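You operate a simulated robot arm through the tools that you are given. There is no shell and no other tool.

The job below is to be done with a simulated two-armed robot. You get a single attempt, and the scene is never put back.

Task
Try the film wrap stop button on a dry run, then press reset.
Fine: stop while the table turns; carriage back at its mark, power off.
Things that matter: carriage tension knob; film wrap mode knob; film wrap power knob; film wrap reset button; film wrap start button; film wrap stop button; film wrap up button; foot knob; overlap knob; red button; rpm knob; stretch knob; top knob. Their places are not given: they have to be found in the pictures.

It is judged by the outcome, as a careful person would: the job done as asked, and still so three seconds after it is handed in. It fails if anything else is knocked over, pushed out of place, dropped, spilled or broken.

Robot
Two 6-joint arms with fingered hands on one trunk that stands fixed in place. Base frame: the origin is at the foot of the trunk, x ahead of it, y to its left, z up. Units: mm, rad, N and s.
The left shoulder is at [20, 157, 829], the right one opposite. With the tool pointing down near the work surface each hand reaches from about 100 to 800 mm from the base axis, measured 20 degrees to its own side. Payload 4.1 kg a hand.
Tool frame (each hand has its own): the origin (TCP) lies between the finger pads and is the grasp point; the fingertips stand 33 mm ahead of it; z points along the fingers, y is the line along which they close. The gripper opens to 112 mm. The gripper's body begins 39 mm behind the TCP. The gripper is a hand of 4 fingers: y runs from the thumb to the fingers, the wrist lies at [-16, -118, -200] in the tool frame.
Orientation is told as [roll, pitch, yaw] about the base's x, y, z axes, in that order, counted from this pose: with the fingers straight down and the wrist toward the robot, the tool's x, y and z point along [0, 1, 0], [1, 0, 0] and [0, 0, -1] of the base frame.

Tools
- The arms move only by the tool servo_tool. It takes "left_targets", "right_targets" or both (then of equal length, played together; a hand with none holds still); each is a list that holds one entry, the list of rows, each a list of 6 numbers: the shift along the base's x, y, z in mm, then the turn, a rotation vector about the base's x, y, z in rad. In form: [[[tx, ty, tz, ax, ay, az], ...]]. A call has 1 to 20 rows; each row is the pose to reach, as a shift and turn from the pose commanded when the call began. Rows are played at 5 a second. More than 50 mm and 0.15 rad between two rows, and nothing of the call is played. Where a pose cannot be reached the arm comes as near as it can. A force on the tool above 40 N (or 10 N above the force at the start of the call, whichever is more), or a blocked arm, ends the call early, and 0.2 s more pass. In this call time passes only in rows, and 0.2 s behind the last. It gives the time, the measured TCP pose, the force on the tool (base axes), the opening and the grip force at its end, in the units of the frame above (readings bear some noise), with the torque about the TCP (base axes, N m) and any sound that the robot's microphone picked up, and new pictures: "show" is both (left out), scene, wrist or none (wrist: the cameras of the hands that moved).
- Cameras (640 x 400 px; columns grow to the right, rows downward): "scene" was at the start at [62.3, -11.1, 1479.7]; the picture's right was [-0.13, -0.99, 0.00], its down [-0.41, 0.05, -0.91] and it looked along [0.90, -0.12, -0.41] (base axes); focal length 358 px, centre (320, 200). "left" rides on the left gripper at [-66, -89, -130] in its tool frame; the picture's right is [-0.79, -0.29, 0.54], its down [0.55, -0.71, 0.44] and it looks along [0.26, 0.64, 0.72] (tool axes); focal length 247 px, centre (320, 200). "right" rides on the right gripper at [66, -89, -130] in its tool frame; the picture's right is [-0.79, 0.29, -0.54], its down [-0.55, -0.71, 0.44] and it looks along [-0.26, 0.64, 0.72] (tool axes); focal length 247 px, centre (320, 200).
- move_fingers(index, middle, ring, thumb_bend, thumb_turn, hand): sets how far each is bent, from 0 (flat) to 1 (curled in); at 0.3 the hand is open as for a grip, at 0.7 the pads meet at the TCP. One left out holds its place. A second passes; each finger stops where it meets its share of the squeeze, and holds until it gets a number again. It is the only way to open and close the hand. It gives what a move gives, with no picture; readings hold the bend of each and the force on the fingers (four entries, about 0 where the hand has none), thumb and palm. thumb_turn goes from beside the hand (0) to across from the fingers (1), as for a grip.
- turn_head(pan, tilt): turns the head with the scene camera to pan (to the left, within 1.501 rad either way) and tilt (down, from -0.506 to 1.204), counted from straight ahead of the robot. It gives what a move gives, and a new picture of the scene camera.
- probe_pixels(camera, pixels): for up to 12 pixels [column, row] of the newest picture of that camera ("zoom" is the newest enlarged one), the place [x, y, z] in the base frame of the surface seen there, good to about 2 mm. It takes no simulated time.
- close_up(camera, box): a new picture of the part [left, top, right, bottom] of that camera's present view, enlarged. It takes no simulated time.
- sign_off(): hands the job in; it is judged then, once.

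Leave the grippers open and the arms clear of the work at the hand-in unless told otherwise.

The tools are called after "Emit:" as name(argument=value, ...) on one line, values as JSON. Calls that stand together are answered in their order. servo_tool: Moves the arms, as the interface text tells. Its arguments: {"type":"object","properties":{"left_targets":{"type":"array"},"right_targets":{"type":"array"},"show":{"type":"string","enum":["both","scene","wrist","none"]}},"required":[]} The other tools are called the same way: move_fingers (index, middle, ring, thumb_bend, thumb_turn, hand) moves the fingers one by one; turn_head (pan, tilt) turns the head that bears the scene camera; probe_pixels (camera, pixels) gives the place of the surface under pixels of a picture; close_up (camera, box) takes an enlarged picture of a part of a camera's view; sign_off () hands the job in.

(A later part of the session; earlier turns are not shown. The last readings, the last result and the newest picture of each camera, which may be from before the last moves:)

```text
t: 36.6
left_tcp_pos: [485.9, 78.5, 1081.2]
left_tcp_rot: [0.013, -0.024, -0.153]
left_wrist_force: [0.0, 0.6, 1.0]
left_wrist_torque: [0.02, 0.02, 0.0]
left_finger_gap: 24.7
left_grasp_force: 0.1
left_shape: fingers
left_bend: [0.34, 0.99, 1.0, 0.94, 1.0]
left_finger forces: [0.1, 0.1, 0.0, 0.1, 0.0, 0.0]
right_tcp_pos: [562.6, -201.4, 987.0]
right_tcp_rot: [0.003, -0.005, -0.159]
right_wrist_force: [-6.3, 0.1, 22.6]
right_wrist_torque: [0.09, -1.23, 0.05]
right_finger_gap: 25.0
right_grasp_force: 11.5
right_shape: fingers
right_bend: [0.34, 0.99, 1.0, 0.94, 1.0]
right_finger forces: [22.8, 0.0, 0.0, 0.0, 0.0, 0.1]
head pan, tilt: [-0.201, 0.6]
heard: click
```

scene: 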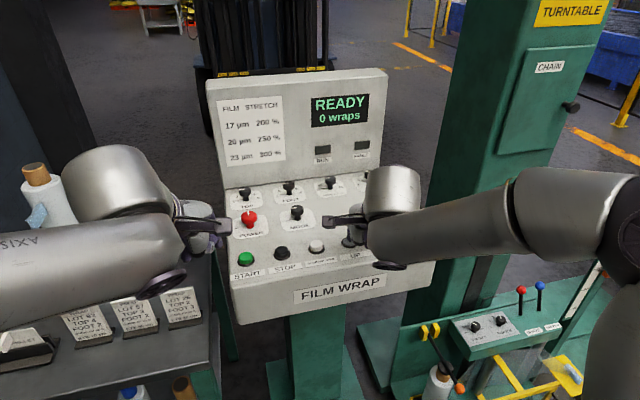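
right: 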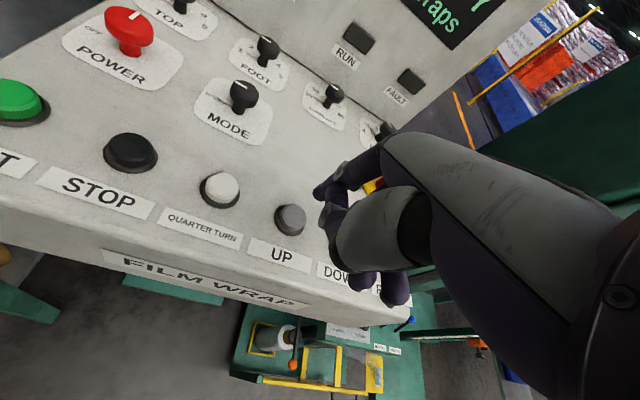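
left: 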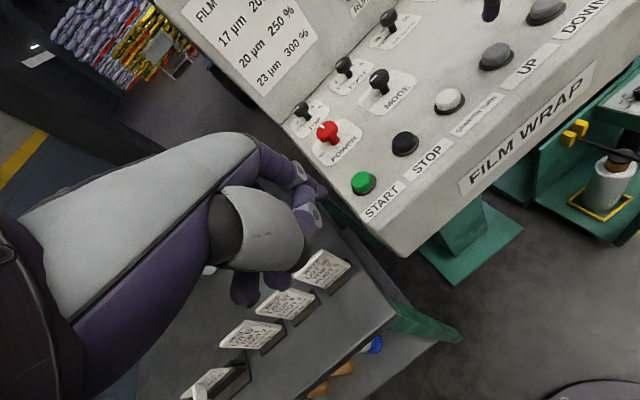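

The carriage is rising (lever balls moved from row 297 to 290). I probe its height, and hold UP meanwhile (no time passes).

Emit:
probe_pixels(camera="scene", pixels=[[473, 328], [474, 326], [500, 321], [521, 290], [540, 286], [533, 190], [523, 205]])

Emit:
close_up(camera="scene", box=[430, 170, 600, 400])

```text
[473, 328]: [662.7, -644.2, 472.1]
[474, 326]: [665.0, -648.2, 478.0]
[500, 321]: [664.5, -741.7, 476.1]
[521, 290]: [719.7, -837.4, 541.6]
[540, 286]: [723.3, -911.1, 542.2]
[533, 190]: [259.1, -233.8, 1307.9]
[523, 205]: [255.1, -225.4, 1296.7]
```

```text
1.74 times, centred on (515, 285) of scene
```

zoom: 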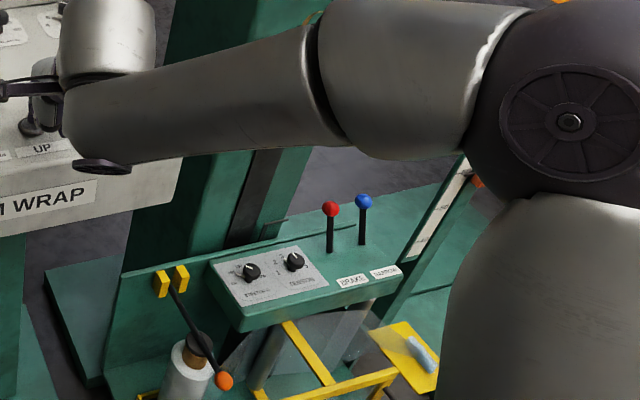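

It has risen to z≈476 (36 mm). UP works as hold-to-run. I hold for another 1.2 s and measure its speed.

Emit:
servo_tool(right_targets=[[[0, 0, 0.5, 0, 0, 0], [0, 0, 0.5, 0, 0, 0], [0, 0, 0.5, 0, 0, 0], [0, 0, 0.5, 0, 0, 0], [0, 0, 0.5, 0, 0, 0]]], show="scene")

```text
t: 37.8
left_tcp_pos: [485.6, 78.9, 1081.4]
left_tcp_rot: [0.01, -0.022, -0.154]
left_wrist_force: [0.0, 1.2, -0.6]
left_wrist_torque: [0.01, 0.02, 0.0]
left_finger_gap: 24.7
left_grasp_force: 0.1
left_shape: fingers
left_bend: [0.34, 0.99, 1.0, 0.94, 1.0]
left_finger forces: [0.1, 0.0, 0.0, 0.0, 0.0, 0.0]
right_tcp_pos: [561.8, -200.9, 986.8]
right_tcp_rot: [-0.001, -0.001, -0.158]
right_wrist_force: [-8.3, 1.0, 28.6]
right_wrist_torque: [0.12, -1.56, 0.05]
right_finger_gap: 25.2
right_grasp_force: 14.4
right_shape: fingers
right_bend: [0.34, 0.99, 1.0, 0.94, 1.0]
right_finger forces: [29.1, 0.0, 0.0, 0.0, 0.0, 0.1]
head pan, tilt: [-0.201, 0.6]
```

scene: 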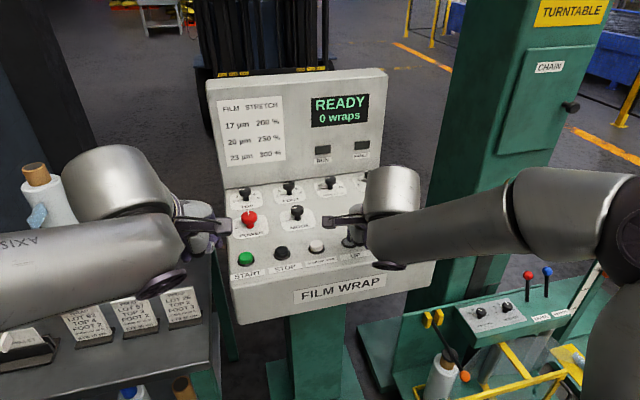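

Emit:
probe_pixels(camera="scene", pixels=[[480, 312], [481, 310], [507, 304], [507, 306], [528, 274], [548, 270]])

Emit:
close_up(camera="scene", box=[430, 170, 600, 400])

```text
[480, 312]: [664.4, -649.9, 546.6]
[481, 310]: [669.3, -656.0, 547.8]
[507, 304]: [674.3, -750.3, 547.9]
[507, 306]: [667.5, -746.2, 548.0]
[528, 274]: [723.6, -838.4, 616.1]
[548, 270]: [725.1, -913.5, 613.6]
```

```text
1.74 times, centred on (515, 285) of scene
```

zoom: 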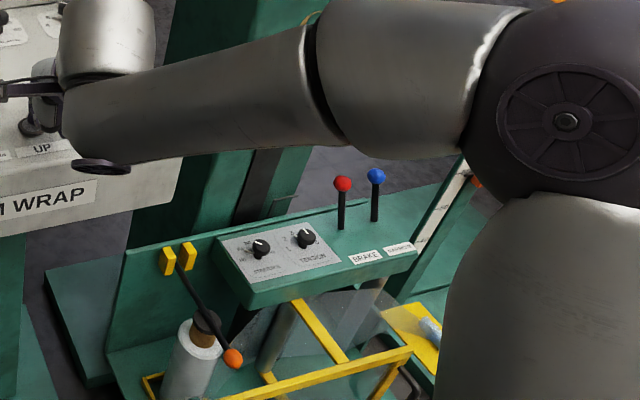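

The carriage rises 60 mm/s; 317 mm remain (≈5.2 s). I ease the press by 1 mm (force was 29 N) and hold for 4 s, then finish with a shorter hold.

Emit:
servo_tool(right_targets=[[[0, 0, 1, 0, 0, 0], [0, 0, 1, 0, 0, 0], [0, 0, 1, 0, 0, 0], [0, 0, 1, 0, 0, 0], [0, 0, 1, 0, 0, 0], [0, 0, 1, 0, 0, 0], [0, 0, 1, 0, 0, 0], [0, 0, 1, 0, 0, 0], [0, 0, 1, 0, 0, 0], [0, 0, 1, 0, 0, 0], [0, 0, 1, 0, 0, 0], [0, 0, 1, 0, 0, 0], [0, 0, 1, 0, 0, 0], [0, 0, 1, 0, 0, 0], [0, 0, 1, 0, 0, 0], [0, 0, 1, 0, 0, 0], [0, 0, 1, 0, 0, 0], [0, 0, 1, 0, 0, 0], [0, 0, 1, 0, 0, 0]]], show="scene")

```text
t: 41.8
left_tcp_pos: [485.3, 79.6, 1081.9]
left_tcp_rot: [0.011, -0.024, -0.154]
left_wrist_force: [-0.1, 0.8, -0.2]
left_wrist_torque: [0.05, 0.01, 0.0]
left_finger_gap: 24.8
left_grasp_force: 0.0
left_shape: fingers
left_bend: [0.34, 0.99, 1.0, 0.94, 1.0]
left_finger forces: [0.1, 0.1, 0.0, 0.0, 0.1, 0.0]
right_tcp_pos: [563.3, -201.2, 985.2]
right_tcp_rot: [0.0, -0.003, -0.161]
right_wrist_force: [-8.5, 1.5, 24.5]
right_wrist_torque: [0.17, -1.35, 0.14]
right_finger_gap: 25.0
right_grasp_force: 12.5
right_shape: fingers
right_bend: [0.34, 0.99, 1.0, 0.94, 1.0]
right_finger forces: [25.4, 0.0, 0.1, 0.0, 0.0, 0.0]
head pan, tilt: [-0.201, 0.6]
```

scene: 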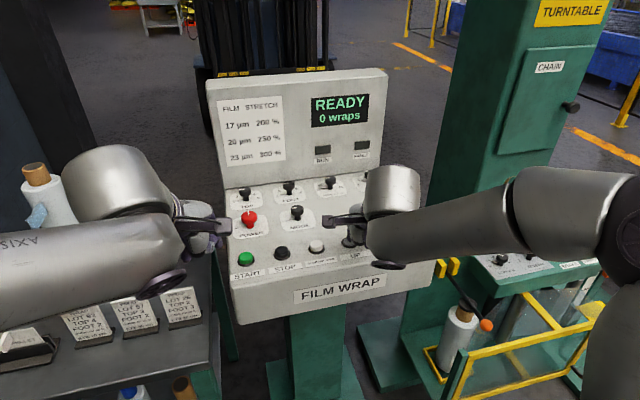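

Emit:
close_up(camera="scene", box=[420, 220, 620, 345])

Emit:
probe_pixels(camera="scene", pixels=[[501, 258], [501, 262], [540, 263], [522, 262], [453, 265], [486, 326], [560, 265]])

Emit:
close_up(camera="right", box=[0, 0, 640, 400])

```text
3.20 times, centred on (520, 282) of scene
```

zoom: 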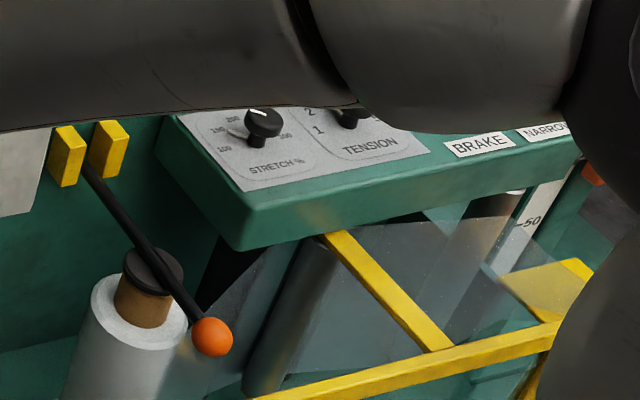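

```text
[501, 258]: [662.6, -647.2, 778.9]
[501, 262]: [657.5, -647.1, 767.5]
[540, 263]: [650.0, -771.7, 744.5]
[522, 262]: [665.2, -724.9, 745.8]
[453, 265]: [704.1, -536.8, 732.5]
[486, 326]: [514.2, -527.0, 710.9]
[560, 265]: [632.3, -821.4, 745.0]
```

```text
1.00 times, centred on (320, 200) of right (not enlarged: the box is as wide or as high as the picture)
```

zoom: 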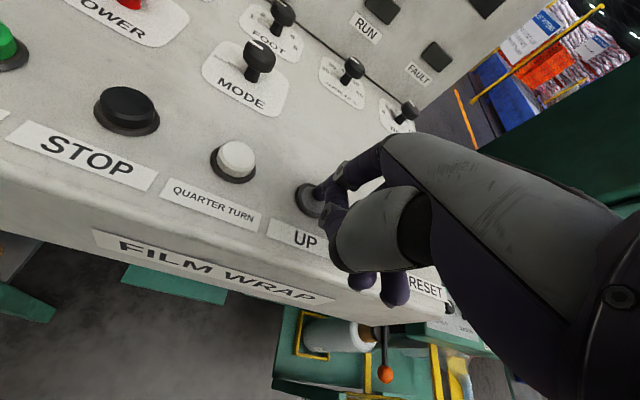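

Emit:
probe_pixels(camera="scene", pixels=[[500, 254], [502, 255], [504, 255], [486, 321], [486, 324], [520, 265], [505, 275], [530, 270]])

```text
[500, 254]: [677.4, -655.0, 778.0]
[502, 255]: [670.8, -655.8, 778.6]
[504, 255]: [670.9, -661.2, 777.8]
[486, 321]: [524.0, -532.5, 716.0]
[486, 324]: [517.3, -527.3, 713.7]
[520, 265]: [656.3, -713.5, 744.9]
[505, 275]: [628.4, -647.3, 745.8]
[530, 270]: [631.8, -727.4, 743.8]
```

Knob tops are at z≈778; the start height was 865, so 87 mm remain. I hold 1.0 s more and measure again.

Emit:
servo_tool(right_targets=[[[0, 0, 0, 0, 0, 0], [0, 0, 0, 0, 0, 0], [0, 0, 0, 0, 0, 0], [0, 0, 0, 0, 0, 0]]], show="scene")

```text
t: 42.8
left_tcp_pos: [485.2, 80.4, 1081.7]
left_tcp_rot: [0.013, -0.023, -0.153]
left_wrist_force: [0.2, 0.3, 0.2]
left_wrist_torque: [-0.02, -0.01, 0.0]
left_finger_gap: 24.8
left_grasp_force: 0.2
left_shape: fingers
left_bend: [0.34, 0.99, 1.0, 0.94, 1.0]
left_finger forces: [0.0, 0.1, 0.0, 0.0, 0.0, 0.1]
right_tcp_pos: [562.0, -201.0, 986.8]
right_tcp_rot: [0.0, -0.003, -0.159]
right_wrist_force: [-8.0, 1.0, 24.7]
right_wrist_torque: [0.13, -1.29, 0.11]
right_finger_gap: 24.9
right_grasp_force: 12.6
right_shape: fingers
right_bend: [0.34, 0.99, 1.0, 0.94, 1.0]
right_finger forces: [25.3, 0.1, 0.0, 0.0, 0.0, 0.0]
head pan, tilt: [-0.201, 0.6]
```

scene: 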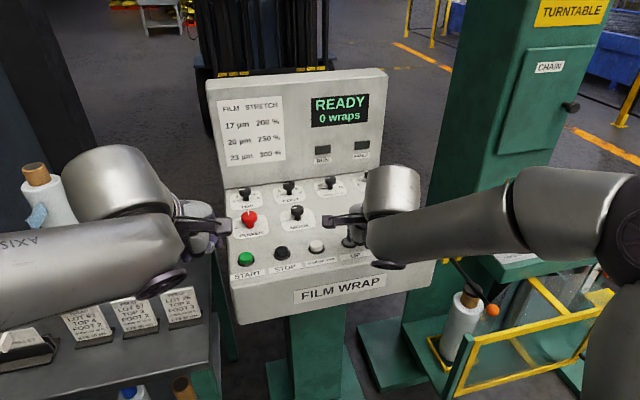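

Emit:
probe_pixels(camera="scene", pixels=[[493, 305], [493, 309], [515, 257], [520, 258], [512, 260], [540, 258], [469, 295], [468, 300]])

Emit:
close_up(camera="scene", box=[420, 220, 620, 345])

```text
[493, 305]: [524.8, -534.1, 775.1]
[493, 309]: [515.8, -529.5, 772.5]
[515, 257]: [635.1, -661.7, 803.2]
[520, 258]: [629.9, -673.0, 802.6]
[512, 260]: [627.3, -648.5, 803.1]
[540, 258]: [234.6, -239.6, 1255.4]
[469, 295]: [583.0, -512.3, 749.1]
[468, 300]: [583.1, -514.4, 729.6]
```

```text
3.20 times, centred on (520, 282) of scene
```

zoom: 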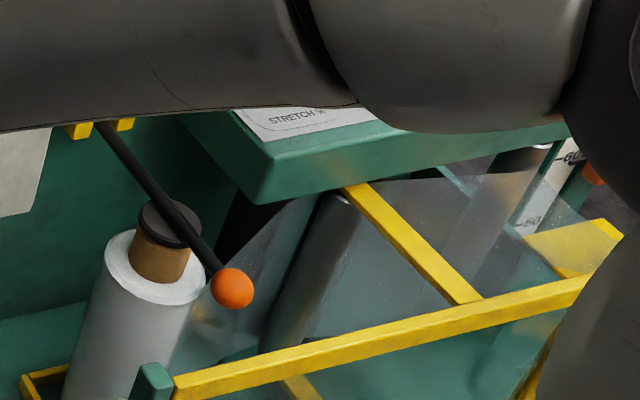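

The panel is at z≈803 versus 831 at the start: 28 mm (≈0.48 s) to go. I hold one more row, then lift off.

Emit:
servo_tool(right_targets=[[[0, 0, 0, 0, 0, 0], [0, 0, 12, 0, 0, 0], [0, 0, 30, 0, 0, 0], [0, 0, 45, 0, 0, 0]]], show="scene")

```text
t: 43.8
left_tcp_pos: [486.5, 80.3, 1081.1]
left_tcp_rot: [0.012, -0.022, -0.154]
left_wrist_force: [0.5, -0.1, -0.4]
left_wrist_torque: [0.0, 0.01, -0.02]
left_finger_gap: 25.0
left_grasp_force: 0.1
left_shape: fingers
left_bend: [0.34, 0.99, 1.0, 0.94, 1.0]
left_finger forces: [0.0, 0.1, 0.1, 0.0, 0.0, 0.1]
right_tcp_pos: [562.9, -200.3, 1031.4]
right_tcp_rot: [0.001, 0.0, -0.159]
right_wrist_force: [0.3, 0.6, -1.6]
right_wrist_torque: [0.01, 0.04, 0.0]
right_finger_gap: 25.0
right_grasp_force: 0.1
right_shape: fingers
right_bend: [0.34, 0.99, 1.0, 0.94, 1.0]
right_finger forces: [0.0, 0.0, 0.1, 0.0, 0.1, 0.0]
head pan, tilt: [-0.201, 0.6]
```

scene: 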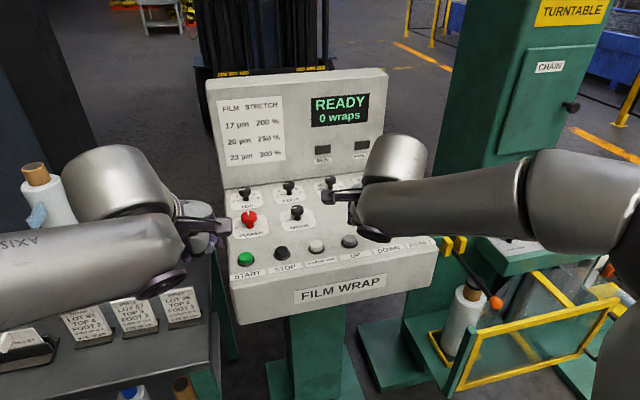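

Emit:
probe_pixels(camera="scene", pixels=[[515, 253], [522, 252], [530, 252], [496, 298], [496, 302], [463, 243]])

Emit:
turn_head(pan=-0.6, tilt=0.6)

```text
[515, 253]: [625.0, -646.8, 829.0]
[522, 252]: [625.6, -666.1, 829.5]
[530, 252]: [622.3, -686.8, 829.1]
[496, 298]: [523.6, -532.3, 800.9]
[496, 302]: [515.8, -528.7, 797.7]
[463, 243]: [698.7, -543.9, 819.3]
```

```text
t: 44.7
left_tcp_pos: [486.4, 78.5, 1081.8]
left_tcp_rot: [0.011, -0.022, -0.154]
left_wrist_force: [0.6, -0.1, 0.1]
left_wrist_torque: [-0.03, 0.0, -0.02]
left_finger_gap: 24.8
left_grasp_force: 0.1
left_shape: fingers
left_bend: [0.34, 0.99, 1.0, 0.94, 1.0]
left_finger forces: [0.0, 0.1, 0.0, 0.1, 0.0, 0.1]
right_tcp_pos: [563.2, -200.6, 1030.9]
right_tcp_rot: [0.0, 0.0, -0.158]
right_wrist_force: [-0.5, 0.0, -0.9]
right_wrist_torque: [0.02, -0.04, 0.0]
right_finger_gap: 24.9
right_grasp_force: 0.1
right_shape: fingers
right_bend: [0.34, 0.99, 1.0, 0.94, 1.0]
right_finger forces: [0.0, 0.1, 0.1, 0.0, 0.2, 0.1]
head pan, tilt: [-0.6, 0.6]
```

scene: 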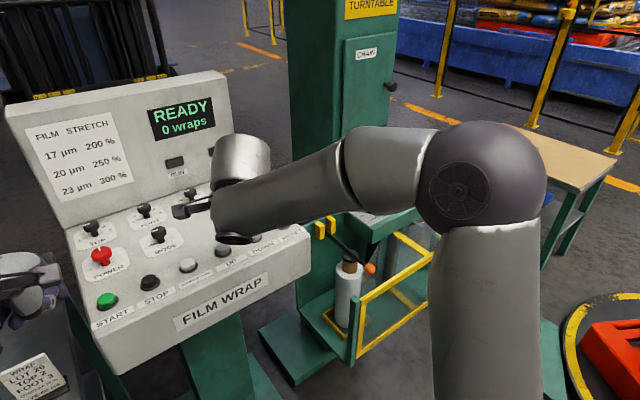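

Panel at z≈829 (start 831), lever ball at the same place as at the start: the carriage is back within 2 mm. I withdraw the right arm to its starting pose so I can view the LOAD mark.

Emit:
servo_tool(right_targets=[[[-10, 0, 40, 0, 0, 0], [-35, 0, 80, 0, 0, 0], [-65, -1, 115, 0, 0, 0], [-98, -2, 150, 0, 0, 0], [-131, -3, 185, 0, 0, 0], [-164, -3, 220, 0, 0, 0], [-197, -4, 255, 0, 0, 0], [-228, -4, 287, 0, 0, 0]]], show="scene")

Emit:
move_fingers(hand="right", index=0.3, middle=0.3, ring=0.3, thumb_bend=0.3, thumb_turn=0.98)

Emit:
turn_head(pan=-0.126, tilt=0.422)

Emit:
close_up(camera="scene", box=[440, 240, 640, 400])

```text
t: 46.5
left_tcp_pos: [486.6, 79.4, 1081.4]
left_tcp_rot: [0.012, -0.023, -0.154]
left_wrist_force: [-0.1, -0.3, 0.1]
left_wrist_torque: [0.02, 0.03, 0.03]
left_finger_gap: 24.7
left_grasp_force: 0.1
left_shape: fingers
left_bend: [0.34, 0.99, 1.0, 0.94, 1.0]
left_finger forces: [0.0, 0.0, 0.1, 0.0, 0.1, 0.0]
right_tcp_pos: [334.8, -205.4, 1315.0]
right_tcp_rot: [0.001, 0.0, -0.159]
right_wrist_force: [0.0, 0.6, -1.9]
right_wrist_torque: [0.03, -0.01, 0.01]
right_finger_gap: 25.3
right_grasp_force: 0.0
right_shape: fingers
right_bend: [0.34, 0.99, 1.0, 0.94, 1.0]
right_finger forces: [0.0, 0.1, 0.1, 0.0, 0.0, 0.0]
head pan, tilt: [-0.6, 0.6]
```

scene: 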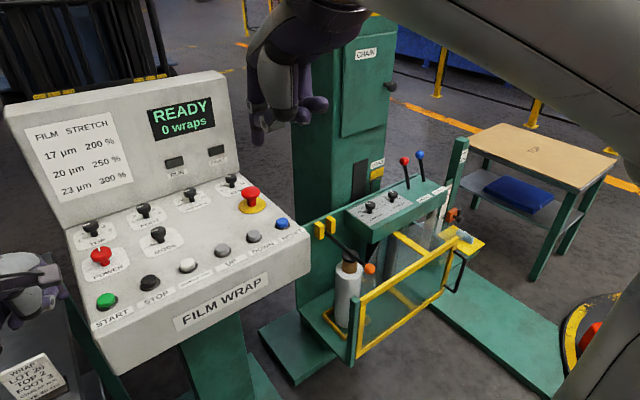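

```text
t: 47.5
left_tcp_pos: [486.3, 79.9, 1081.3]
left_tcp_rot: [0.013, -0.022, -0.153]
left_wrist_force: [1.1, 0.2, 0.2]
left_wrist_torque: [-0.03, -0.01, 0.01]
left_finger_gap: 25.1
left_grasp_force: 0.1
left_shape: fingers
left_bend: [0.34, 0.99, 1.0, 0.94, 1.0]
left_finger forces: [0.0, 0.0, 0.1, 0.1, 0.0, 0.0]
right_tcp_pos: [334.0, -205.2, 1315.3]
right_tcp_rot: [-0.001, 0.0, -0.158]
right_wrist_force: [0.1, 0.6, -0.1]
right_wrist_torque: [0.04, 0.02, -0.03]
right_finger_gap: 112.7
right_grasp_force: 0.0
right_shape: fingers
right_bend: [0.3, 0.3, 0.3, 0.3, 0.96]
right_finger forces: [0.0, 0.1, 0.0, 0.1, 0.1, 0.0]
head pan, tilt: [-0.6, 0.6]
```

```text
t: 48.4
left_tcp_pos: [486.5, 78.8, 1081.1]
left_tcp_rot: [0.013, -0.023, -0.153]
left_wrist_force: [-0.9, 0.4, -0.5]
left_wrist_torque: [0.03, -0.05, -0.01]
left_finger_gap: 24.8
left_grasp_force: 0.0
left_shape: fingers
left_bend: [0.34, 0.99, 1.0, 0.94, 1.0]
left_finger forces: [0.0, 0.0, 0.0, 0.0, 0.0, 0.1]
right_tcp_pos: [334.4, -206.1, 1315.2]
right_tcp_rot: [-0.001, 0.001, -0.158]
right_wrist_force: [0.1, -0.6, -0.3]
right_wrist_torque: [0.0, 0.01, 0.02]
right_finger_gap: 112.7
right_grasp_force: 0.1
right_shape: fingers
right_bend: [0.3, 0.3, 0.3, 0.3, 0.96]
right_finger forces: [0.1, 0.1, 0.1, 0.0, 0.1, 0.1]
head pan, tilt: [-0.126, 0.422]
```

scene: 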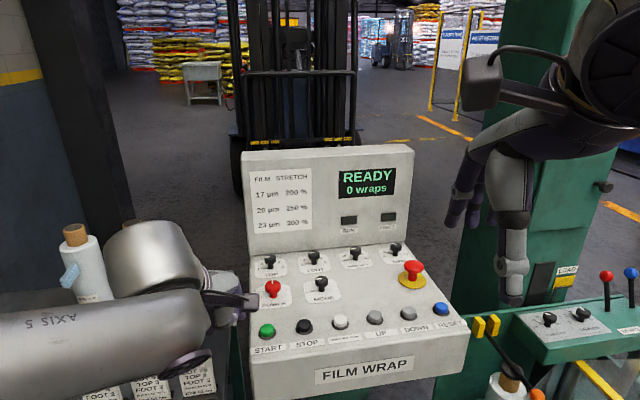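

```text
2.50 times, centred on (540, 320) of scene
```

zoom: 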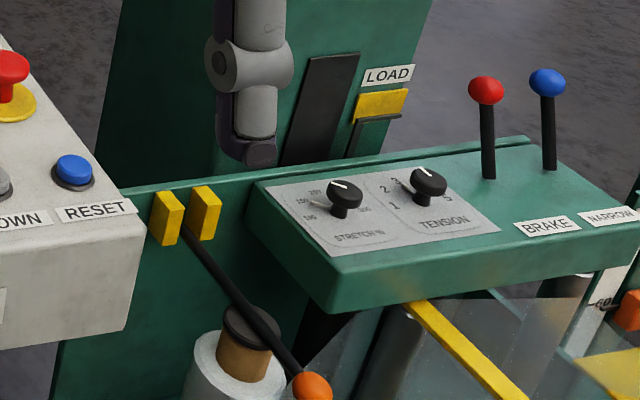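

The picture matches the start view, the carriage pointer just under the yellow LOAD tab as it was then. I zoom in on the mark and probe the pointer and tab heights.

Emit:
close_up(camera="scene", box=[545, 255, 625, 310])

Emit:
probe_pixels(camera="scene", pixels=[[606, 276], [631, 272], [550, 317], [584, 313], [570, 335], [520, 335]])

```text
7.27 times, centred on (585, 282) of scene
```

zoom: 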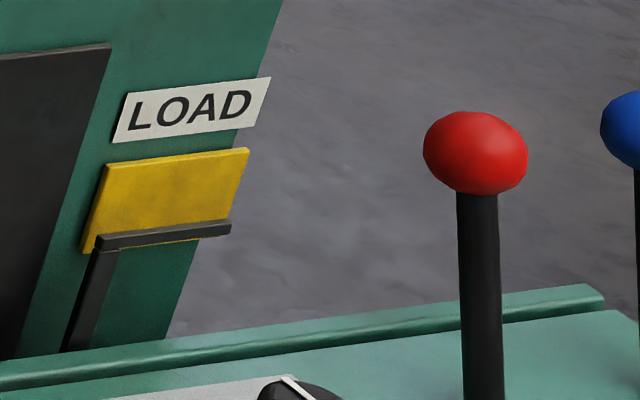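

```text
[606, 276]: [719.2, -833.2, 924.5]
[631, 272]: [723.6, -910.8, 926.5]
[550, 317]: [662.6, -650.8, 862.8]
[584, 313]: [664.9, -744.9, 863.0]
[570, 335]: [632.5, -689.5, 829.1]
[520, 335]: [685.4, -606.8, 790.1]
```

Emit:
probe_pixels(camera="zoom", pixels=[[165, 233], [165, 240], [200, 230], [175, 166], [170, 220], [105, 220], [92, 248], [240, 155], [210, 210], [85, 320], [180, 110]])

```text
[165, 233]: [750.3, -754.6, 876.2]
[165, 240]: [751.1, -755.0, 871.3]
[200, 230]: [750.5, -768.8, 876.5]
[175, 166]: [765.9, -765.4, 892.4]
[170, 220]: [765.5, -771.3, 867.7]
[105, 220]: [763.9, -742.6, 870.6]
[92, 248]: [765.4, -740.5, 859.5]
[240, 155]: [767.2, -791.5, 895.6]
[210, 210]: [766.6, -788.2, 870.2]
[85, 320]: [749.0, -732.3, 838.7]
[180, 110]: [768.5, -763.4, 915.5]
```

The pointer (z≈873) sits within the yellow LOAD tab (858–895), 3 mm from its middle: the carriage is at its mark. Last: power off. I open the left hand to the pre-grip shape and bring it above the power knob at yaw ≈ -0.75, to turn it counter-clockwise.

Emit:
move_fingers(hand="left", index=0.45, middle=0.45, ring=0.45, thumb_bend=0.45, thumb_turn=0.98)

Emit:
servo_tool(left_targets=[[[38, -11, -8, 0, 0, -0.1], [76, -23, -16, 0, 0, -0.2], [114, -34, -24, 0, 0, -0.3], [152, -46, -32, 0, 0, -0.4], [190, -57, -40, 0, 0, -0.5], [229, -69, -48, 0, 0, -0.6]]], show="both")

```text
t: 49.4
left_tcp_pos: [486.2, 79.8, 1081.4]
left_tcp_rot: [0.012, -0.023, -0.153]
left_wrist_force: [-0.3, -0.3, 0.2]
left_wrist_torque: [0.02, 0.0, -0.03]
left_finger_gap: 71.6
left_grasp_force: 0.0
left_shape: fingers
left_bend: [0.45, 0.45, 0.45, 0.45, 0.97]
left_finger forces: [0.0, 0.0, 0.0, 0.1, 0.1, 0.1]
right_tcp_pos: [334.9, -205.3, 1314.9]
right_tcp_rot: [-0.001, 0.002, -0.161]
right_wrist_force: [0.0, 0.1, 0.4]
right_wrist_torque: [0.0, -0.02, -0.01]
right_finger_gap: 112.5
right_grasp_force: 0.0
right_shape: fingers
right_bend: [0.3, 0.3, 0.3, 0.3, 0.96]
right_finger forces: [0.1, 0.1, 0.1, 0.0, 0.0, 0.1]
head pan, tilt: [-0.126, 0.422]
```

```text
t: 50.8
left_tcp_pos: [703.0, 13.9, 1027.7]
left_tcp_rot: [0.011, -0.02, -0.754]
left_wrist_force: [-0.4, -0.1, 0.9]
left_wrist_torque: [-0.01, 0.0, -0.05]
left_finger_gap: 71.6
left_grasp_force: 0.1
left_shape: fingers
left_bend: [0.45, 0.45, 0.45, 0.45, 0.97]
left_finger forces: [0.0, 0.0, 0.0, 0.0, 0.0, 0.0]
left hand out of reach, approached as far as the arm can: row 6
right_tcp_pos: [333.8, -206.1, 1315.4]
right_tcp_rot: [0.0, -0.001, -0.159]
right_wrist_force: [-0.3, -0.4, 0.7]
right_wrist_torque: [0.01, -0.04, -0.01]
right_finger_gap: 112.6
right_grasp_force: 0.0
right_shape: fingers
right_bend: [0.3, 0.3, 0.3, 0.3, 0.96]
right_finger forces: [0.0, 0.0, 0.0, 0.1, 0.0, 0.0]
head pan, tilt: [-0.126, 0.422]
```

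scene: 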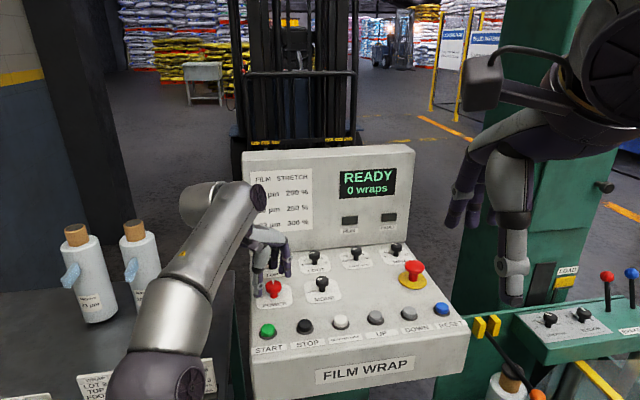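
left: 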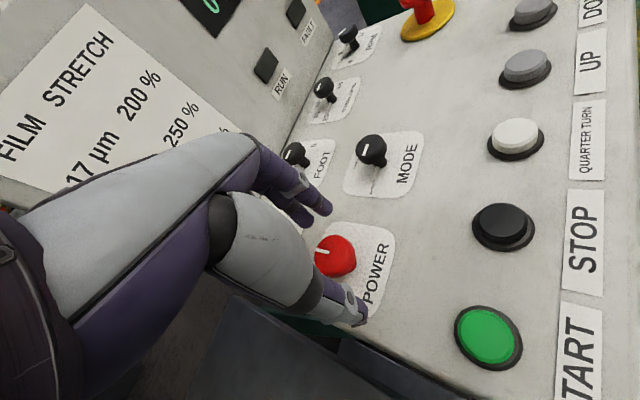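

The hand reached (703, 14, 1028) at yaw -0.75; the knob at (335,255) in its view lies between thumb and fingers with its mark to the back. I slide onto its axis (+12, -3.5) while lowering 40 mm.

Emit:
servo_tool(left_targets=[[[6, -2, -10, 0, 0, 0.03], [12, -3.5, -20, 0, 0, 0.04], [12, -3.5, -30, 0, 0, 0.04], [12, -3.5, -39, 0, 0, 0.04]]], show="both")

Emit:
close_up(camera="left", box=[220, 150, 420, 350])

```text
t: 51.8
left_tcp_pos: [716.1, 9.5, 989.5]
left_tcp_rot: [0.011, -0.022, -0.711]
left_wrist_force: [0.5, 0.2, -0.1]
left_wrist_torque: [-0.02, 0.01, 0.03]
left_finger_gap: 71.5
left_grasp_force: 0.1
left_shape: fingers
left_bend: [0.45, 0.45, 0.45, 0.45, 0.97]
left_finger forces: [0.0, 0.0, 0.1, 0.1, 0.0, 0.0]
right_tcp_pos: [334.3, -206.0, 1316.0]
right_tcp_rot: [0.0, 0.001, -0.16]
right_wrist_force: [-0.3, 0.0, 0.3]
right_wrist_torque: [-0.01, -0.02, -0.02]
right_finger_gap: 112.5
right_grasp_force: 0.0
right_shape: fingers
right_bend: [0.3, 0.3, 0.3, 0.3, 0.96]
right_finger forces: [0.0, 0.0, 0.0, 0.1, 0.0, 0.1]
head pan, tilt: [-0.126, 0.422]
```

scene: 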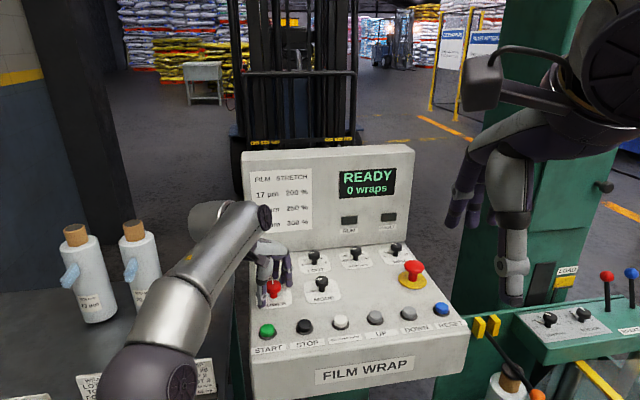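
left: 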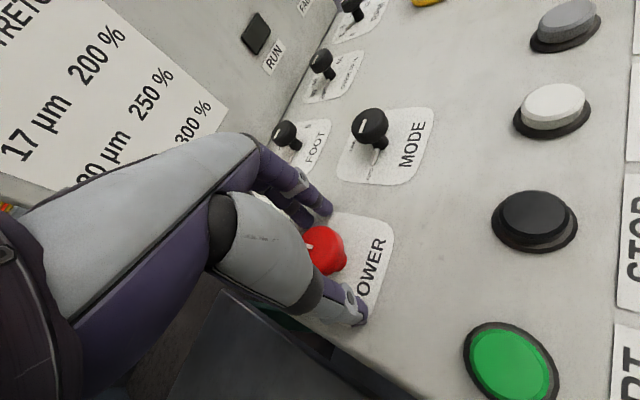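

```text
2.00 times, centred on (320, 250) of left
```

zoom: 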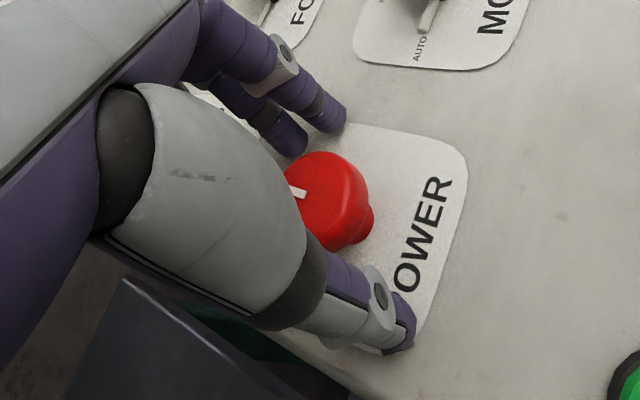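

Hand is centred at (716, 9.5, 989.5) around the cap, no contact. I close thumb, index and middle on it.

Emit:
move_fingers(hand="left", index=0.72, middle=0.72, ring=0.52, thumb_bend=0.72)

Emit:
close_up(camera="left", box=[220, 150, 420, 350])

```text
t: 52.8
left_tcp_pos: [715.6, 9.8, 988.9]
left_tcp_rot: [0.013, -0.021, -0.714]
left_wrist_force: [-1.6, 0.8, -8.2]
left_wrist_torque: [0.05, 0.08, 0.0]
left_finger_gap: 23.8
left_grasp_force: 14.8
left_shape: fingers
left_bend: [0.63, 0.67, 0.52, 0.62, 0.99]
left_finger forces: [9.3, 6.1, 0.1, 0.1, 14.7, 0.0]
right_tcp_pos: [334.7, -205.9, 1315.0]
right_tcp_rot: [0.001, -0.001, -0.159]
right_wrist_force: [-0.3, 1.2, 0.5]
right_wrist_torque: [0.01, 0.03, 0.02]
right_finger_gap: 112.8
right_grasp_force: 0.1
right_shape: fingers
right_bend: [0.3, 0.3, 0.3, 0.3, 0.96]
right_finger forces: [0.0, 0.0, 0.1, 0.0, 0.1, 0.0]
head pan, tilt: [-0.126, 0.422]
```

```text
2.00 times, centred on (320, 250) of left
```

zoom: 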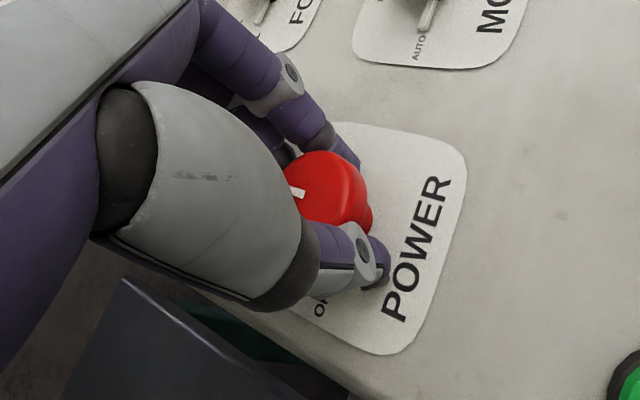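

Firm hold. I turn counter-clockwise by 1.04 rad (8 rows), within the range already proven.

Emit:
servo_tool(left_targets=[[[0, 0, 0, 0, 0, 0.13], [0, 0, 0, 0, 0, 0.26], [0, 0, 0, 0, 0, 0.39], [0, 0, 0, 0, 0, 0.52], [0, 0, 0, 0, 0, 0.65], [0, 0, 0, 0, 0, 0.78], [0, 0, 0, 0, 0, 0.91], [0, 0, 0, 0, 0, 1.04]]], show="both")

```text
t: 54.6
left_tcp_pos: [715.2, 10.5, 987.9]
left_tcp_rot: [0.014, -0.021, 0.331]
left_wrist_force: [5.1, 2.7, -16.4]
left_wrist_torque: [0.05, -0.06, -0.02]
left_finger_gap: 23.7
left_grasp_force: 16.1
left_shape: fingers
left_bend: [0.61, 0.66, 0.52, 0.63, 1.0]
left_finger forces: [11.2, 8.8, 0.0, 0.1, 11.9, 0.1]
right_tcp_pos: [335.8, -205.5, 1314.9]
right_tcp_rot: [0.001, 0.001, -0.159]
right_wrist_force: [-0.3, -0.2, -0.2]
right_wrist_torque: [-0.03, -0.04, -0.04]
right_finger_gap: 112.5
right_grasp_force: 0.0
right_shape: fingers
right_bend: [0.3, 0.3, 0.3, 0.3, 0.96]
right_finger forces: [0.0, 0.0, 0.0, 0.0, 0.0, 0.0]
head pan, tilt: [-0.126, 0.422]
```

scene: 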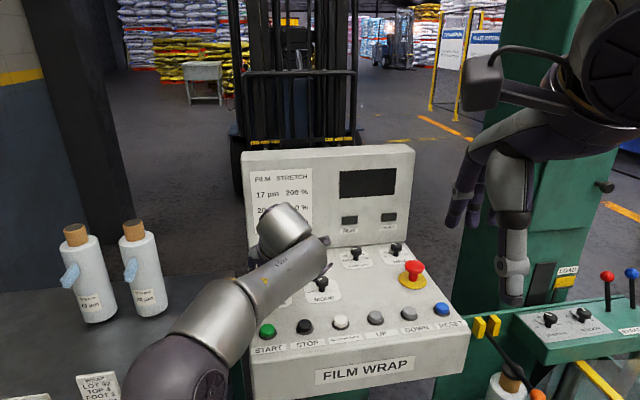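
left: 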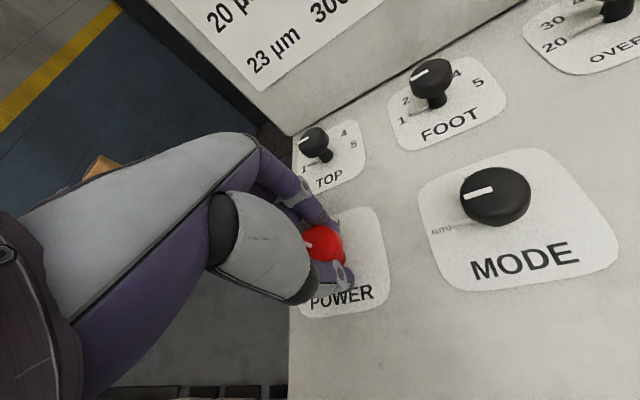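

The display is dark: power is off. To bring the knob fully onto OFF I turn 0.26 rad more, carefully.

Emit:
servo_tool(left_targets=[[[0, 0, 0, 0, 0, 0.09], [0, 0, 0, 0, 0, 0.18], [0, 0, 0, 0, 0, 0.26]]], show="wrist")

```text
t: 55.4
left_tcp_pos: [707.9, 11.0, 988.1]
left_tcp_rot: [0.01, -0.029, 0.579]
left_wrist_force: [21.7, -1.3, -1.2]
left_wrist_torque: [-0.01, -0.46, 0.01]
left_finger_gap: 24.4
left_grasp_force: 15.8
left_shape: fingers
left_bend: [0.55, 0.66, 0.52, 0.67, 0.97]
left_finger forces: [17.0, 6.3, 0.0, 0.0, 9.0, 0.0]
left hand out of reach, approached as far as the arm can: row 3
right_tcp_pos: [335.7, -205.4, 1314.4]
right_tcp_rot: [-0.001, -0.001, -0.16]
right_wrist_force: [-0.2, 0.0, -0.5]
right_wrist_torque: [0.01, 0.0, 0.0]
right_finger_gap: 112.7
right_grasp_force: 0.0
right_shape: fingers
right_bend: [0.3, 0.3, 0.3, 0.3, 0.96]
right_finger forces: [0.0, 0.0, 0.0, 0.0, 0.1, 0.0]
head pan, tilt: [-0.126, 0.422]
```

left: 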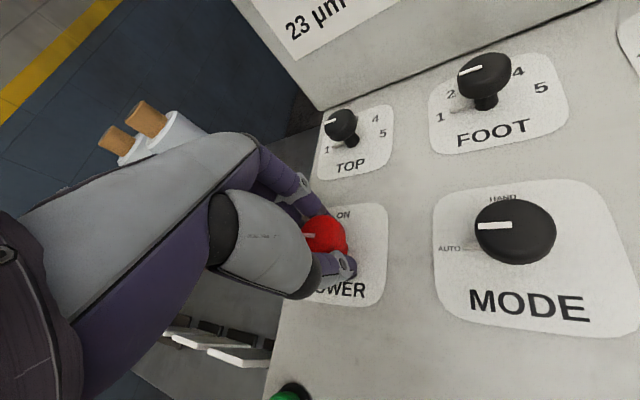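

That is the reach limit here (side force 22 N). The knob has turned about 74°. I release now and look at where its mark points.

Emit:
move_fingers(hand="left", index=0.45, middle=0.45, ring=0.45, thumb_bend=0.45)

Emit:
close_up(camera="left", box=[240, 150, 420, 330])

```text
t: 56.4
left_tcp_pos: [705.8, 11.5, 986.1]
left_tcp_rot: [0.014, -0.024, 0.583]
left_wrist_force: [0.4, -0.8, 0.3]
left_wrist_torque: [-0.01, 0.03, 0.0]
left_finger_gap: 71.5
left_grasp_force: 0.1
left_shape: fingers
left_bend: [0.45, 0.45, 0.45, 0.45, 0.97]
left_finger forces: [0.1, 0.0, 0.0, 0.0, 0.4, 0.0]
right_tcp_pos: [336.1, -206.4, 1315.3]
right_tcp_rot: [0.0, 0.0, -0.157]
right_wrist_force: [0.2, 0.7, 0.4]
right_wrist_torque: [0.01, 0.0, -0.01]
right_finger_gap: 112.8
right_grasp_force: 0.0
right_shape: fingers
right_bend: [0.3, 0.3, 0.3, 0.3, 0.96]
right_finger forces: [0.0, 0.0, 0.0, 0.0, 0.1, 0.1]
head pan, tilt: [-0.126, 0.422]
```

```text
2.22 times, centred on (330, 240) of left
```

zoom: 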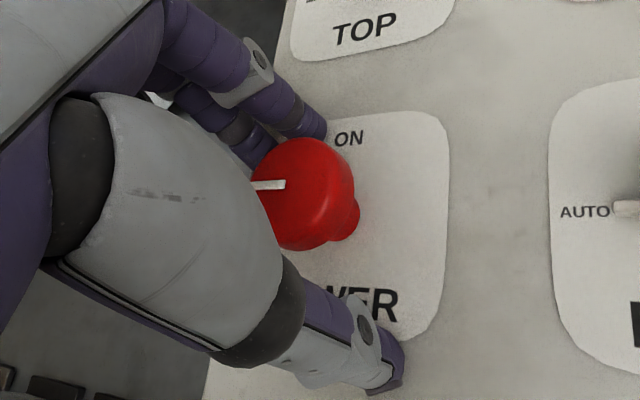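

The mark points straight left again at OFF, parallel to MODE's mark, and the hand is free of it. I first turn the open hand back to yaw ≈0.3 around the knob, then lift straight up and back off.

Emit:
servo_tool(left_targets=[[[4, -0.5, 1, 0, 0, -0.1], [8, -1, 2, 0, 0, -0.2], [9, -1, 3, 0, 0, -0.28], [9, -1, 22, 0, 0, -0.3], [9, -1, 42, 0, 0, -0.32], [-20, 2, 60, 0, 0, -0.42], [-60, 10, 75, 0, 0, -0.54], [-100, 20, 85, 0, 0, -0.66], [-145, 30, 95, 0, 0, -0.74]]], show="both")

```text
t: 58.4
left_tcp_pos: [608.0, 15.4, 1202.4]
left_tcp_rot: [0.055, 0.029, -0.052]
left_wrist_force: [2.7, -0.1, -2.4]
left_wrist_torque: [0.01, 0.23, -0.01]
left_finger_gap: 71.7
left_grasp_force: 0.1
left_shape: fingers
left_bend: [0.45, 0.45, 0.45, 0.45, 0.97]
left_finger forces: [0.1, 0.0, 0.0, 0.0, 0.1, 0.0]
left hand out of reach, approached as far as the arm can: row 3, 6, 7, 8, 9
right_tcp_pos: [338.0, -205.5, 1315.6]
right_tcp_rot: [-0.001, 0.002, -0.159]
right_wrist_force: [3.6, 0.2, -0.4]
right_wrist_torque: [0.04, 0.25, 0.04]
right_finger_gap: 112.7
right_grasp_force: 0.1
right_shape: fingers
right_bend: [0.3, 0.3, 0.3, 0.3, 0.96]
right_finger forces: [0.1, 0.0, 0.1, 0.1, 0.1, 0.0]
head pan, tilt: [-0.126, 0.422]
```

scene: 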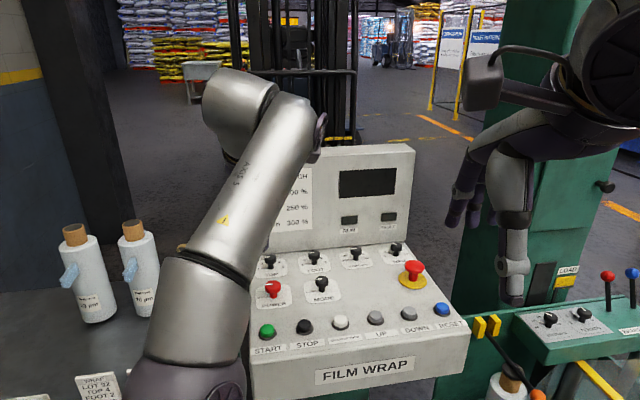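
left: 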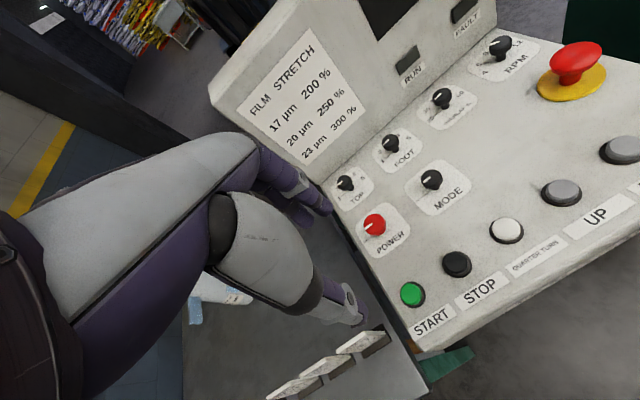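

The arm ended high at (608, 15, 1202), clear of everything. I let it settle one row and check the pose.

Emit:
servo_tool(left_targets=[[[0, 0, 0, 0, 0, 0], [0, 0, 0, 0, 0, 0]]], show="both")

Emit:
close_up(camera="left", box=[320, 140, 500, 260])

```text
t: 59.0
left_tcp_pos: [605.3, 14.9, 1204.2]
left_tcp_rot: [0.053, 0.023, -0.05]
left_wrist_force: [-0.5, -0.6, -0.5]
left_wrist_torque: [0.0, -0.03, -0.01]
left_finger_gap: 71.5
left_grasp_force: 0.1
left_shape: fingers
left_bend: [0.45, 0.45, 0.45, 0.45, 0.97]
left_finger forces: [0.0, 0.0, 0.0, 0.0, 0.1, 0.0]
right_tcp_pos: [334.4, -205.3, 1314.7]
right_tcp_rot: [-0.001, -0.003, -0.16]
right_wrist_force: [0.2, 0.1, 0.4]
right_wrist_torque: [0.05, 0.01, -0.03]
right_finger_gap: 112.8
right_grasp_force: 0.1
right_shape: fingers
right_bend: [0.3, 0.3, 0.3, 0.3, 0.96]
right_finger forces: [0.0, 0.0, 0.1, 0.0, 0.1, 0.0]
head pan, tilt: [-0.126, 0.422]
```

scene: 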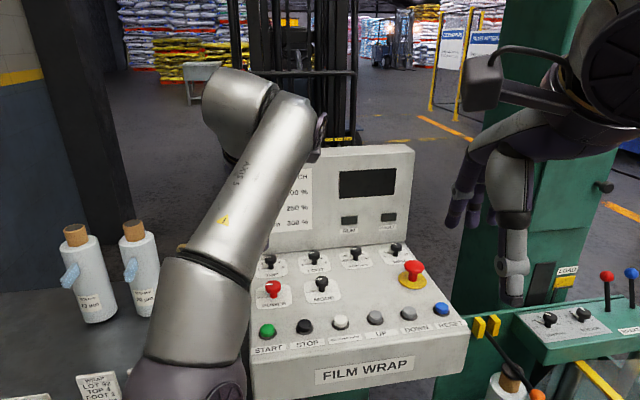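
left: 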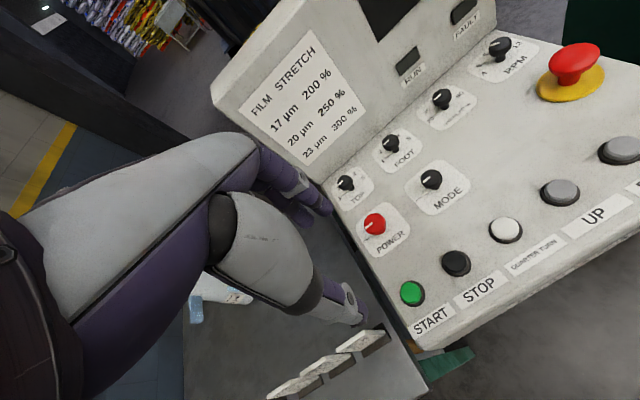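

```text
3.33 times, centred on (410, 200) of left
```

zoom: 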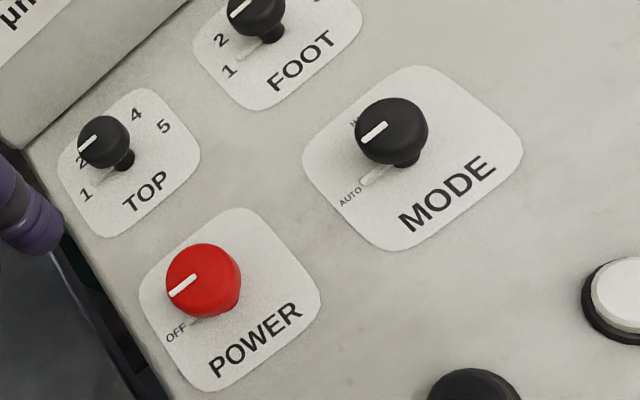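

POWER is at OFF, TOP 1, FOOT 1, MODE AUTO all as before. I bring the left arm back to its starting pose and open the hand.

Emit:
servo_tool(left_targets=[[[-33, 16, 5, -0.008, -0.003, -0.015], [-66, 32, 10, -0.016, -0.006, -0.03], [-99, 48, 15, -0.024, -0.01, -0.045], [-132, 64, 20, -0.032, -0.013, -0.06], [-165, 80, 25, -0.04, -0.016, -0.075], [-198, 96, 30, -0.046, -0.02, -0.09], [-232, 110, 34, -0.053, -0.023, -0.108]]], show="scene")

Emit:
move_fingers(hand="left", index=0.3, middle=0.3, ring=0.3, thumb_bend=0.3, thumb_turn=0.98)

Emit:
turn_head(pan=-0.2, tilt=0.6)

```text
t: 60.6
left_tcp_pos: [372.7, 126.1, 1236.4]
left_tcp_rot: [0.002, -0.004, -0.158]
left_wrist_force: [1.2, 0.0, -0.2]
left_wrist_torque: [0.02, 0.02, 0.02]
left_finger_gap: 71.5
left_grasp_force: 0.1
left_shape: fingers
left_bend: [0.45, 0.45, 0.45, 0.45, 0.97]
left_finger forces: [0.1, 0.0, 0.0, 0.0, 0.0, 0.0]
left hand out of reach, approached as far as the arm can: row 1, 2
right_tcp_pos: [334.9, -205.1, 1316.4]
right_tcp_rot: [0.001, 0.001, -0.159]
right_wrist_force: [0.3, -0.7, -0.4]
right_wrist_torque: [0.03, 0.06, 0.04]
right_finger_gap: 112.8
right_grasp_force: 0.3
right_shape: fingers
right_bend: [0.3, 0.3, 0.3, 0.3, 0.96]
right_finger forces: [0.0, 0.0, 0.0, 0.0, 0.0, 0.0]
head pan, tilt: [-0.126, 0.422]
```

scene: 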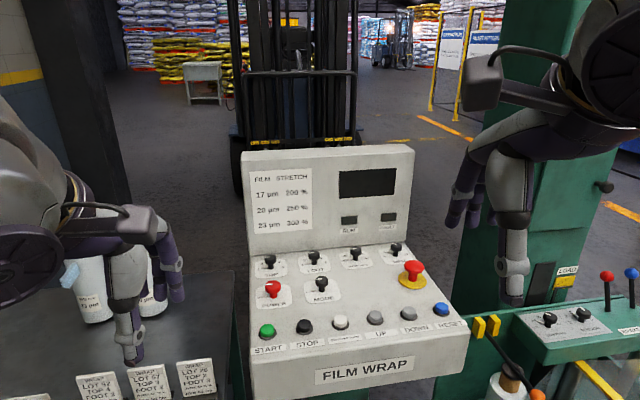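

```text
t: 61.6
left_tcp_pos: [374.4, 126.5, 1236.3]
left_tcp_rot: [0.002, -0.002, -0.157]
left_wrist_force: [0.2, 0.2, 1.0]
left_wrist_torque: [-0.03, 0.03, -0.03]
left_finger_gap: 112.2
left_grasp_force: 0.0
left_shape: fingers
left_bend: [0.3, 0.3, 0.3, 0.3, 0.96]
left_finger forces: [0.1, 0.0, 0.0, 0.0, 0.0, 0.0]
right_tcp_pos: [335.1, -204.9, 1315.4]
right_tcp_rot: [0.0, 0.0, -0.159]
right_wrist_force: [0.4, 0.4, -1.0]
right_wrist_torque: [0.0, 0.0, 0.01]
right_finger_gap: 112.8
right_grasp_force: 0.0
right_shape: fingers
right_bend: [0.3, 0.3, 0.3, 0.3, 0.96]
right_finger forces: [0.1, 0.1, 0.0, 0.1, 0.0, 0.0]
head pan, tilt: [-0.126, 0.422]
```

```text
t: 62.4
left_tcp_pos: [372.7, 125.7, 1236.1]
left_tcp_rot: [0.002, -0.004, -0.158]
left_wrist_force: [0.1, -1.1, 1.0]
left_wrist_torque: [0.03, 0.0, 0.03]
left_finger_gap: 112.5
left_grasp_force: 0.0
left_shape: fingers
left_bend: [0.3, 0.3, 0.3, 0.3, 0.96]
left_finger forces: [0.0, 0.1, 0.1, 0.0, 0.0, 0.0]
right_tcp_pos: [334.3, -205.9, 1314.6]
right_tcp_rot: [0.0, 0.0, -0.16]
right_wrist_force: [-0.6, -0.3, -0.1]
right_wrist_torque: [0.02, -0.06, -0.01]
right_finger_gap: 112.7
right_grasp_force: 0.0
right_shape: fingers
right_bend: [0.3, 0.3, 0.3, 0.3, 0.96]
right_finger forces: [0.1, 0.0, 0.0, 0.0, 0.0, 0.0]
head pan, tilt: [-0.201, 0.6]
```

scene: 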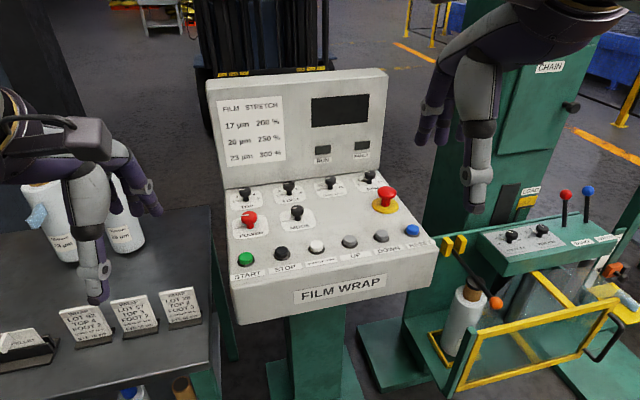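

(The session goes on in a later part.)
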